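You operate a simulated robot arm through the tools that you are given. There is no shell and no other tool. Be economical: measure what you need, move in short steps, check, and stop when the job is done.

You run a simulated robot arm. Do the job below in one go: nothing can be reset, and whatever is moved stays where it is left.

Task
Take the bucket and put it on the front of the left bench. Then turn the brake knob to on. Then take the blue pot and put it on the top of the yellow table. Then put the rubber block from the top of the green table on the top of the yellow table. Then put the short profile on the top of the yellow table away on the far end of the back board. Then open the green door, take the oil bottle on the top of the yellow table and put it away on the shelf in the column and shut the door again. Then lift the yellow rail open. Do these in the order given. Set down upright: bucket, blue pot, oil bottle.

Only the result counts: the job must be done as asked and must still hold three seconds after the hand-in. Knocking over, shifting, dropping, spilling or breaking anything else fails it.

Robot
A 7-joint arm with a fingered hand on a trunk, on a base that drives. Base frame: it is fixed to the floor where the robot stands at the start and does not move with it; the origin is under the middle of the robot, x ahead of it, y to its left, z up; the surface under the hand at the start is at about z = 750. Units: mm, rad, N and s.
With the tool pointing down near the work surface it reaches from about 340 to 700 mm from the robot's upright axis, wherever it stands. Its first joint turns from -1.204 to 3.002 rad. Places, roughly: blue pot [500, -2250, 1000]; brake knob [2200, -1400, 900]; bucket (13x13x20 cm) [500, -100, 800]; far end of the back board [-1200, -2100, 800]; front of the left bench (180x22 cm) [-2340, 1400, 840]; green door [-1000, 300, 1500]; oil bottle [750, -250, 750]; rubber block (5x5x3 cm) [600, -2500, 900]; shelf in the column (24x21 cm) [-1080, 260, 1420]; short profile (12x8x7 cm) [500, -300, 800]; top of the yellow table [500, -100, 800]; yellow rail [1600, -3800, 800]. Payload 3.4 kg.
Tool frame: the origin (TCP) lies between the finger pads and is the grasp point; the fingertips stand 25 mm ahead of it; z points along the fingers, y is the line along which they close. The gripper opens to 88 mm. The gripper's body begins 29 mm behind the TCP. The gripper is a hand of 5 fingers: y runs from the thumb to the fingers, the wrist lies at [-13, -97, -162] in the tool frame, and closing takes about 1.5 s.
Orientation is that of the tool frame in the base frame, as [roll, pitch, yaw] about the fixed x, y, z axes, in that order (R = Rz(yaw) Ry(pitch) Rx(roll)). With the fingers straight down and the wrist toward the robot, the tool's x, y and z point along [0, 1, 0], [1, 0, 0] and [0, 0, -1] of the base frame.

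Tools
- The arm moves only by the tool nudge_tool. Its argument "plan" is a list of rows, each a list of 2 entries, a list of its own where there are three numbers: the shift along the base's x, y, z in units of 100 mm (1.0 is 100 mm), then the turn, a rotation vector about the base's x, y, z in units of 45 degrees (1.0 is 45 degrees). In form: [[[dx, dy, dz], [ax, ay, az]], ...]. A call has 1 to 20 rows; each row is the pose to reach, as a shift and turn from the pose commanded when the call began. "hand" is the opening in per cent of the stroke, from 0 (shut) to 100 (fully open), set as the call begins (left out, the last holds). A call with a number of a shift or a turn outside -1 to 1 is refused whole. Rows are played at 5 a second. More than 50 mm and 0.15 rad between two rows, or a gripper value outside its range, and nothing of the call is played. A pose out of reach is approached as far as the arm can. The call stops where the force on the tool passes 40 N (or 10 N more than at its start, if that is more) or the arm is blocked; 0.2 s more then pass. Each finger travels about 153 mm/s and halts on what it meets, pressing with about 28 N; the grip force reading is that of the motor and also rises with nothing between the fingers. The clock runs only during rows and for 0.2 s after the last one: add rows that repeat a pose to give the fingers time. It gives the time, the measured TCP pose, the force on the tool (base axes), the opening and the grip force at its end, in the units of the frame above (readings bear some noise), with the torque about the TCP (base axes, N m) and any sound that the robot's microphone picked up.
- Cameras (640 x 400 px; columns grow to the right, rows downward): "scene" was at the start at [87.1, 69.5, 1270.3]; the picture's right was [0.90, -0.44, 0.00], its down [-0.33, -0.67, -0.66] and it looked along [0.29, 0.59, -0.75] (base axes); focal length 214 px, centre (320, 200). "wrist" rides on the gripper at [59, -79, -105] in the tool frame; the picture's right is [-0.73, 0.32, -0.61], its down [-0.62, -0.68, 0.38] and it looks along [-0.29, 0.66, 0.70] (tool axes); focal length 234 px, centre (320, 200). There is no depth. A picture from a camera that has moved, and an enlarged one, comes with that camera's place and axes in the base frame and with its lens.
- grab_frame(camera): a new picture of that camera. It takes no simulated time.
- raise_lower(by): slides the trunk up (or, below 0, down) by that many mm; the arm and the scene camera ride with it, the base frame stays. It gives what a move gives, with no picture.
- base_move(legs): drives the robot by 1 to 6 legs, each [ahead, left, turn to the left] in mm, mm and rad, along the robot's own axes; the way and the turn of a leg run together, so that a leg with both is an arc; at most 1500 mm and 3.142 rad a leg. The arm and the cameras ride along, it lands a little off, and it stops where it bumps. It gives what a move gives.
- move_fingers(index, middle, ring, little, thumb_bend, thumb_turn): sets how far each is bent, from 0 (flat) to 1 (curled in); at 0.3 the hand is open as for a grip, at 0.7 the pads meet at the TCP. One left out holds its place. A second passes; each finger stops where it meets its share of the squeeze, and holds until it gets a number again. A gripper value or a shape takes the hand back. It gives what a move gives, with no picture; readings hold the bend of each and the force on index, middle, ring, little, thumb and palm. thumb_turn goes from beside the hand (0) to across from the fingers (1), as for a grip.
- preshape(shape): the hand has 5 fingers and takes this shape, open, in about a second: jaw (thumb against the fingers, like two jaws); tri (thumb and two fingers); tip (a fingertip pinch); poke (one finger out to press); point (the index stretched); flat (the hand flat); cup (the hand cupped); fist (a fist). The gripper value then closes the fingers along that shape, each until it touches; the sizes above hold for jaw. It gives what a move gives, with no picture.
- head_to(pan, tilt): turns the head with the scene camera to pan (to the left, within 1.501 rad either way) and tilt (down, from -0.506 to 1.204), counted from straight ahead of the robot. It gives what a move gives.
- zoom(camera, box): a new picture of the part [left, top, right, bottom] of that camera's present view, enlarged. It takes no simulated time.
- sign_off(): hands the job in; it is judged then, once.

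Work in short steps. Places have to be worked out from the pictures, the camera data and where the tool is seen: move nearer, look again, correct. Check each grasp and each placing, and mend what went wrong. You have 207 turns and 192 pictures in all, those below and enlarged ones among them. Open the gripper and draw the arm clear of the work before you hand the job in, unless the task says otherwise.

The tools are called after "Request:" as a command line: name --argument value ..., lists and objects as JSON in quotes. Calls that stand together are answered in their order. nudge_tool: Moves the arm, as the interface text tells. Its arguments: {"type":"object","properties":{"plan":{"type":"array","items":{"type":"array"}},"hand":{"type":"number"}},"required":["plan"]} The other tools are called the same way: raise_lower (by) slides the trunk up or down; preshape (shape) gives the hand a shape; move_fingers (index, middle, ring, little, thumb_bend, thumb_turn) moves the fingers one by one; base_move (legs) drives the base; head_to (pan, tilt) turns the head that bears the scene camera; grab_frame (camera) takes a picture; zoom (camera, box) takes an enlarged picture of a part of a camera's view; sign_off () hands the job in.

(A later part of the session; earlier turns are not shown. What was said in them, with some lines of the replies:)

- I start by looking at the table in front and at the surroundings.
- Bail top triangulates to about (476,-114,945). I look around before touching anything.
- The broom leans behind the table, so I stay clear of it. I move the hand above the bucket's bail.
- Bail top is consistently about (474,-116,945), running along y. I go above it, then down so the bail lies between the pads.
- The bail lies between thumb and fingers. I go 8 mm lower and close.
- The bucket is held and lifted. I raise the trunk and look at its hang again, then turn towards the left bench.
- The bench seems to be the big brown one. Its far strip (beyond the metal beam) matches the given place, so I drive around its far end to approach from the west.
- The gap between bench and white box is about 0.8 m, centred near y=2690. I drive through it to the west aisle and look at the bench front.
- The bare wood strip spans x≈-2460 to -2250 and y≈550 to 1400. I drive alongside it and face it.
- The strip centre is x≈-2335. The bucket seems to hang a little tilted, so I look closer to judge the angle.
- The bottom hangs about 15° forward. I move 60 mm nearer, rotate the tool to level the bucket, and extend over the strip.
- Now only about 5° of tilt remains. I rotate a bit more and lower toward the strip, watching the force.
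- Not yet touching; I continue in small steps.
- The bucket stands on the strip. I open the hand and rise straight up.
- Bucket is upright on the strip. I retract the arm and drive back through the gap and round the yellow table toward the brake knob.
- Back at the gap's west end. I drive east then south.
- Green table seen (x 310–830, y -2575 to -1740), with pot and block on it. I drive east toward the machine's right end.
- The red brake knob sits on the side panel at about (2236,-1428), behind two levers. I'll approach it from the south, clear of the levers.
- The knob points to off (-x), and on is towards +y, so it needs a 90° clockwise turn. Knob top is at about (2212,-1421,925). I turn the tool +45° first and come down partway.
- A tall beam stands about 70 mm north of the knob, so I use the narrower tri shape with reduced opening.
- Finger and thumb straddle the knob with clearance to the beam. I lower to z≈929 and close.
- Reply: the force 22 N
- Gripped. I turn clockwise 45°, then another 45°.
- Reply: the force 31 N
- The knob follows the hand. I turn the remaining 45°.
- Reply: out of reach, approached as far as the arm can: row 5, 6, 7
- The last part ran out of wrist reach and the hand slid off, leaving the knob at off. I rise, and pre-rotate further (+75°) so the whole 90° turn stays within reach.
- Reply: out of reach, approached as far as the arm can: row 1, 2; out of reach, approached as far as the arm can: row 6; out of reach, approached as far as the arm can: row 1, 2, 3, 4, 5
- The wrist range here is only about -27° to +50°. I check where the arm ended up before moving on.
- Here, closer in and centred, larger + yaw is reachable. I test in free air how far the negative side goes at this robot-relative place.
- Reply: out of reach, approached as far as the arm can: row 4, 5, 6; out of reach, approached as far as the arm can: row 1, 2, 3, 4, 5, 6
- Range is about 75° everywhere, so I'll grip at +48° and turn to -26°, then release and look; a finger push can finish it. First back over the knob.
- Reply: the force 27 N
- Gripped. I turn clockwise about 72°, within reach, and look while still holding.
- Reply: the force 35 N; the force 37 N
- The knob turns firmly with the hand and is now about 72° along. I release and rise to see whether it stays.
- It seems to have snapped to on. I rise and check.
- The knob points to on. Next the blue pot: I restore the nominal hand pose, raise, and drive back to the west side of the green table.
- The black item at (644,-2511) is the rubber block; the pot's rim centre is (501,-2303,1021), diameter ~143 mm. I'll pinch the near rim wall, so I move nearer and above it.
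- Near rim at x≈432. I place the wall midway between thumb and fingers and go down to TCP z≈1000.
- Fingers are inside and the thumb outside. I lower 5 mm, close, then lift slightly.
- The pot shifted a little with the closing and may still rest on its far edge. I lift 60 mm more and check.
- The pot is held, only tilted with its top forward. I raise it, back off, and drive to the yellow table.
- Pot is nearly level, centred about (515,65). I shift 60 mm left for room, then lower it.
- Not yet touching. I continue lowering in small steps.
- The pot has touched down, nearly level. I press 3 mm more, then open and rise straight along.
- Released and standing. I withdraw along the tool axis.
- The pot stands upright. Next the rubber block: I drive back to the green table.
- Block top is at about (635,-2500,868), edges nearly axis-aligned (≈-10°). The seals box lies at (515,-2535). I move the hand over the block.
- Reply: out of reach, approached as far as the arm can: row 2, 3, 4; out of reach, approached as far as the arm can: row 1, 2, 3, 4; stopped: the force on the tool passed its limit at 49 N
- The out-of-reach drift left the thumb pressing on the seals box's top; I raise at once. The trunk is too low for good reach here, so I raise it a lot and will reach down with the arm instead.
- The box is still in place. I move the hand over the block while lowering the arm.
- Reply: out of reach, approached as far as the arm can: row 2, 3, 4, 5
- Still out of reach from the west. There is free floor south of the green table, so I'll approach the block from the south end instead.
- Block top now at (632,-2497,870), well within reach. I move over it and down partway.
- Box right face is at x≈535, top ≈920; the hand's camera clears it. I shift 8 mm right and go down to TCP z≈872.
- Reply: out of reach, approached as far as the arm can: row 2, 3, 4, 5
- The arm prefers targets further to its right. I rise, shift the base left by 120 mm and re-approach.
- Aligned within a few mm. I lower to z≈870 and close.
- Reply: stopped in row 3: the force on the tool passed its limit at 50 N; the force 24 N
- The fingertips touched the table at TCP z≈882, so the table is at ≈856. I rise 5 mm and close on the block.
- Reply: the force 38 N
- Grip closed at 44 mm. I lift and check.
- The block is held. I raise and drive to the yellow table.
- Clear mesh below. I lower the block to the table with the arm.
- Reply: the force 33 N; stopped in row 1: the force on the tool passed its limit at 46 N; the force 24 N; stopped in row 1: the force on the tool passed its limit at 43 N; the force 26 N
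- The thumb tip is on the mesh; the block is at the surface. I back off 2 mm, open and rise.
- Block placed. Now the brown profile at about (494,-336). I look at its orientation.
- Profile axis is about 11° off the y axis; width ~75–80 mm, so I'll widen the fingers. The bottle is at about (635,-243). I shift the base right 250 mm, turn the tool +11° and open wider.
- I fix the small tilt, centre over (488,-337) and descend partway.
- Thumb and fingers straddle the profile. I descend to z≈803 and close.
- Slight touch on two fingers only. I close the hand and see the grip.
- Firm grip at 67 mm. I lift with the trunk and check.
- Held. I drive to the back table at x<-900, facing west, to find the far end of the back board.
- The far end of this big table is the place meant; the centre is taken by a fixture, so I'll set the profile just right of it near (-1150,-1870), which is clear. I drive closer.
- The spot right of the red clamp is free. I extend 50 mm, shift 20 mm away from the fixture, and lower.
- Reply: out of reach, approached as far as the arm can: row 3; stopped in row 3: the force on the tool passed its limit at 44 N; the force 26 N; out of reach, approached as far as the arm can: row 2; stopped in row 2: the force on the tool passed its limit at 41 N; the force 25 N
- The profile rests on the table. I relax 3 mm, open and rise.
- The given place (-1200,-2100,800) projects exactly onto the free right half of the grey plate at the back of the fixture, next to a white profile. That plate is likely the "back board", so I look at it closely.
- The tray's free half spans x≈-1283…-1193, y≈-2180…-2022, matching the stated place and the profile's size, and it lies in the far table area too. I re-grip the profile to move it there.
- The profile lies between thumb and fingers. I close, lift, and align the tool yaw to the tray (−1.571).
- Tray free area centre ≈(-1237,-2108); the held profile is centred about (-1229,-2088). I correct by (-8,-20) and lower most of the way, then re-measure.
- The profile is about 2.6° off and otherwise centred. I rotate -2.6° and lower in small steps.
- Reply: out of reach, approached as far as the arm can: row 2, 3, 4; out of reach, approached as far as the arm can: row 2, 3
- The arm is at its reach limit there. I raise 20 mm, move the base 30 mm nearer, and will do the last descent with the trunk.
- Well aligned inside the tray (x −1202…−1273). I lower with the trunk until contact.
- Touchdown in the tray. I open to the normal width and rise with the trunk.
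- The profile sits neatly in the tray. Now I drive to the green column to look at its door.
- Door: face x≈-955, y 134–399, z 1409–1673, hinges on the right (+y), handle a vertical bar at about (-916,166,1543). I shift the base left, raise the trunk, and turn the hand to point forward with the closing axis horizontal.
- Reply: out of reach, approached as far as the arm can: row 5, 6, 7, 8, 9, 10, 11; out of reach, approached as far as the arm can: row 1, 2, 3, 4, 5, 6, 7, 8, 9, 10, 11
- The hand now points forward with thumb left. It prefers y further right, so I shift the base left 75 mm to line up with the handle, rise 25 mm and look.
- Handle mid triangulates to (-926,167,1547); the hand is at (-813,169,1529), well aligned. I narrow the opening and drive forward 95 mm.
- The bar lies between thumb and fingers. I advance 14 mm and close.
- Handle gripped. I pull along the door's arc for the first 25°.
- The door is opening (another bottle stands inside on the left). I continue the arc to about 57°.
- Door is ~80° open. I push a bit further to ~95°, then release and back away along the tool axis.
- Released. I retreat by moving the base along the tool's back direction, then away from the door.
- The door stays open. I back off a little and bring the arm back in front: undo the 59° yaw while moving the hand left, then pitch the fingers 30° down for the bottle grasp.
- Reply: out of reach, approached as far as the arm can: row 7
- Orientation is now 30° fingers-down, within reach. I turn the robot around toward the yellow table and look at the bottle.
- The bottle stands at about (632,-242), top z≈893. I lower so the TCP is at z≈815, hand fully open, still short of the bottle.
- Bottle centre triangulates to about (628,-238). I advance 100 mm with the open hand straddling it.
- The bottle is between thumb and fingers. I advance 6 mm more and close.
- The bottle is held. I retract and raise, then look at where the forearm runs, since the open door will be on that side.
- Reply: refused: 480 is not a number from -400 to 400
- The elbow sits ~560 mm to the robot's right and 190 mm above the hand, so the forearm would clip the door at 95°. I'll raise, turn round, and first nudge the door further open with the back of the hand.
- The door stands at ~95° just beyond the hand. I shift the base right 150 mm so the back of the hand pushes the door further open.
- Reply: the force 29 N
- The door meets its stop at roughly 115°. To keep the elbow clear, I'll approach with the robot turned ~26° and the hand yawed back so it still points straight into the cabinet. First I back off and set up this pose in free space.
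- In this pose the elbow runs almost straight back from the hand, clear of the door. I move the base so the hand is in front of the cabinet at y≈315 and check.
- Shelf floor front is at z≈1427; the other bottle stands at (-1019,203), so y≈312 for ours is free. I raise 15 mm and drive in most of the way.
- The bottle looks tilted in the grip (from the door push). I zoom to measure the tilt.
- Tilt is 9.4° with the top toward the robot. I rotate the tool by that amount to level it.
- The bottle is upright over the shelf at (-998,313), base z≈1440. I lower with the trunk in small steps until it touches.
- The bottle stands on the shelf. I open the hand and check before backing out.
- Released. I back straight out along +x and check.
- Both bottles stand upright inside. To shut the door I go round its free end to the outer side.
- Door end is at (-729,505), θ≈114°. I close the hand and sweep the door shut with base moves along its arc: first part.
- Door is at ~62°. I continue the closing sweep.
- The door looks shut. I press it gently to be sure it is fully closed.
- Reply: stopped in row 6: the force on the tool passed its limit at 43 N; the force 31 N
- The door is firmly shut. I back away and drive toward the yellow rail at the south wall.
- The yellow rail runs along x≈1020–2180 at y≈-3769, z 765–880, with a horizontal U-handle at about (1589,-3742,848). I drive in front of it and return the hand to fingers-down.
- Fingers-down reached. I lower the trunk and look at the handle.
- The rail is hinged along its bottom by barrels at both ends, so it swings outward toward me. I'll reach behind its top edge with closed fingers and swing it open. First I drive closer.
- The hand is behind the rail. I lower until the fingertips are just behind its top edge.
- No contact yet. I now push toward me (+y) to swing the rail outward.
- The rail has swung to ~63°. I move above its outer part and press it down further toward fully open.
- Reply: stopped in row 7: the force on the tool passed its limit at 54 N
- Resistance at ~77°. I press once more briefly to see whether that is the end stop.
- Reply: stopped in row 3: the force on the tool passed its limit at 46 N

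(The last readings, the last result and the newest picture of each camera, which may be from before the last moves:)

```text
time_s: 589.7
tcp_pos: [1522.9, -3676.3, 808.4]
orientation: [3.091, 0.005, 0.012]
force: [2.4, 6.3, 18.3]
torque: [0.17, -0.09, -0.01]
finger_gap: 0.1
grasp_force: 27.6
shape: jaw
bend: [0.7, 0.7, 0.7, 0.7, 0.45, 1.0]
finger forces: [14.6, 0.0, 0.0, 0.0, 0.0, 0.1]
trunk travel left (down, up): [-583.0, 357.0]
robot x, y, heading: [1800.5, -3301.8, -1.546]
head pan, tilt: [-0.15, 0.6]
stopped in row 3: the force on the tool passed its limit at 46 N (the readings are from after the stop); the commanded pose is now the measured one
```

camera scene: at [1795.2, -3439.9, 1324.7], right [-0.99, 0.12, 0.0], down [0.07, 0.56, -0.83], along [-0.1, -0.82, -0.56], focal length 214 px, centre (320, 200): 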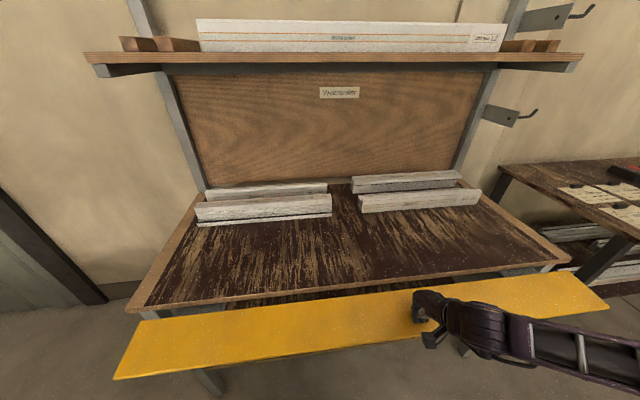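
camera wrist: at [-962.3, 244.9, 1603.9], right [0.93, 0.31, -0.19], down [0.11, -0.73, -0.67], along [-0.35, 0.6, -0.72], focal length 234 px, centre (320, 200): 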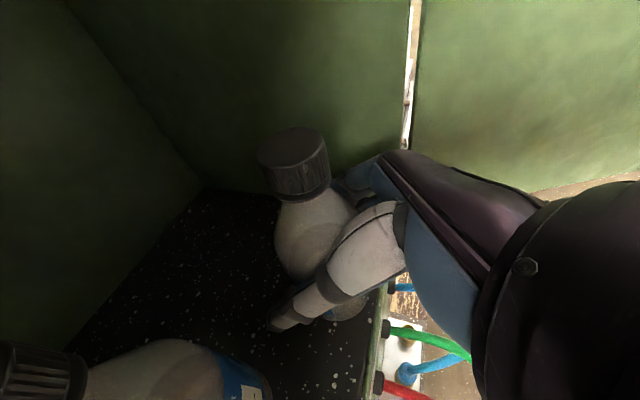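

That is the end stop: the rail is fully open. I lift the hand away and check that it stays.

Request:
nudge_tool --plan '[[[0, 0, 0.3], [0, 0, 0]], [[0, 0, 0.6], [0, 0, 0]], [[0, 0, 1.0], [0, 0, 0]], [[0, 0, 1.0], [0, 0, 0]]]'

Request:
raise_lower --by 150

Request:
base_move --legs '[[-300, 0, 0]]'

Request:
nudge_tool --plan '[[[0, 0, 0], [0, 0, 0]], [[0, 0, 0], [0, 0, 0]], [[0, 0, 0], [0, 0, 0]], [[0, 0, 0], [0, 0, 0]], [[0, 0, 0], [0, 0, 0]], [[0, 0, 0], [0, 0, 0]]]' --hand 100

Request:
grab_frame --camera "scene"

```text
time_s: 590.7
tcp_pos: [1519.3, -3676.8, 907.5]
orientation: [3.097, 0.004, 0.008]
force: [-0.3, 0.2, 0.3]
torque: [0.01, -0.01, 0.0]
finger_gap: 0.0
grasp_force: 28.0
shape: jaw
bend: [0.7, 0.7, 0.7, 0.7, 0.46, 1.0]
finger forces: [0.0, 0.0, 0.0, 0.0, 0.0, 0.1]
trunk travel left (down, up): [-583.0, 357.0]
robot x, y, heading: [1801.9, -3302.8, -1.546]
head pan, tilt: [-0.15, 0.6]
```

```text
time_s: 592.4
tcp_pos: [1519.6, -3676.3, 1057.7]
orientation: [3.097, 0.005, 0.008]
force: [-0.1, 0.7, 0.9]
torque: [0.01, -0.02, 0.01]
finger_gap: 0.1
grasp_force: 28.4
shape: jaw
bend: [0.7, 0.7, 0.7, 0.7, 0.46, 1.0]
finger forces: [0.0, 0.1, 0.0, 0.0, 0.0, 0.0]
trunk travel left (down, up): [-733.0, 207.0]
robot x, y, heading: [1801.7, -3300.8, -1.546]
head pan, tilt: [-0.15, 0.6]
```

```text
time_s: 594.5
tcp_pos: [1509.9, -3375.2, 1057.3]
orientation: [3.099, 0.004, 0.004]
force: [0.3, 1.3, -0.5]
torque: [0.01, -0.02, 0.01]
finger_gap: 0.0
grasp_force: 27.4
shape: jaw
bend: [0.7, 0.7, 0.7, 0.7, 0.46, 1.0]
finger forces: [0.0, 0.0, 0.0, 0.1, 0.0, 0.1]
trunk travel left (down, up): [-733.0, 207.0]
robot x, y, heading: [1794.2, -3003.9, -1.546]
head pan, tilt: [-0.15, 0.6]
```

```text
time_s: 595.9
tcp_pos: [1510.3, -3375.8, 1058.3]
orientation: [3.098, 0.005, 0.004]
force: [0.2, -0.6, 0.9]
torque: [-0.02, 0.0, 0.0]
finger_gap: 87.8
grasp_force: 0.1
shape: jaw
bend: [0.3, 0.3, 0.3, 0.3, 0.3, 0.98]
finger forces: [0.0, 0.0, 0.0, 0.0, 0.0, 0.0]
trunk travel left (down, up): [-733.0, 207.0]
robot x, y, heading: [1797.6, -3001.1, -1.553]
head pan, tilt: [-0.15, 0.6]
```

```text
12 pictures are left
camera scene: at [1786.7, -3142.7, 1474.4], right [-0.99, 0.13, 0.0], down [0.07, 0.56, -0.83], along [-0.11, -0.82, -0.56], focal length 214 px, centre (320, 200)
```

scene: 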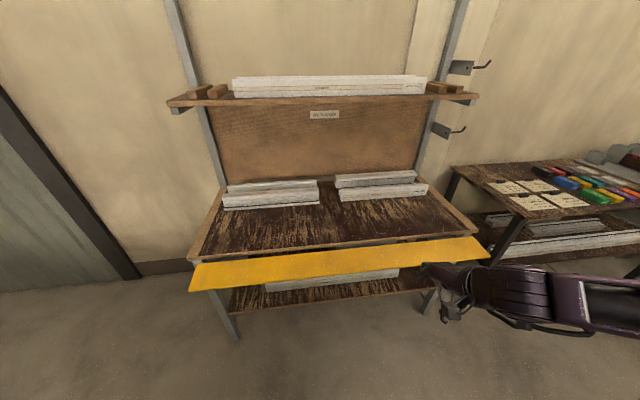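

The rail stays open, the hand is open and clear, and all steps are done in order. I hand in.

Request:
sign_off

```text
The job is handed in.
```

I carried out all seven steps in the order given and handed the job in; no verdict has come back yet.

Two places I had to interpret, plus one accidental contact:

- **Back board:** I took it to be the grey tray at the back of the fixture, at the far end of the big brown table. Your coordinates fall on that tray's free half. The profile now sits there beside a white one.
- **Yellow rail:** It hinges along its bottom edge, so I swung it outward rather than up. It stopped at about 80° and stayed there.
- **Seals box:** My thumb pressed on top of the "Seals" box on the green table with about 49 N while I was reaching for the rubber block. From the pictures it did not appear to move.
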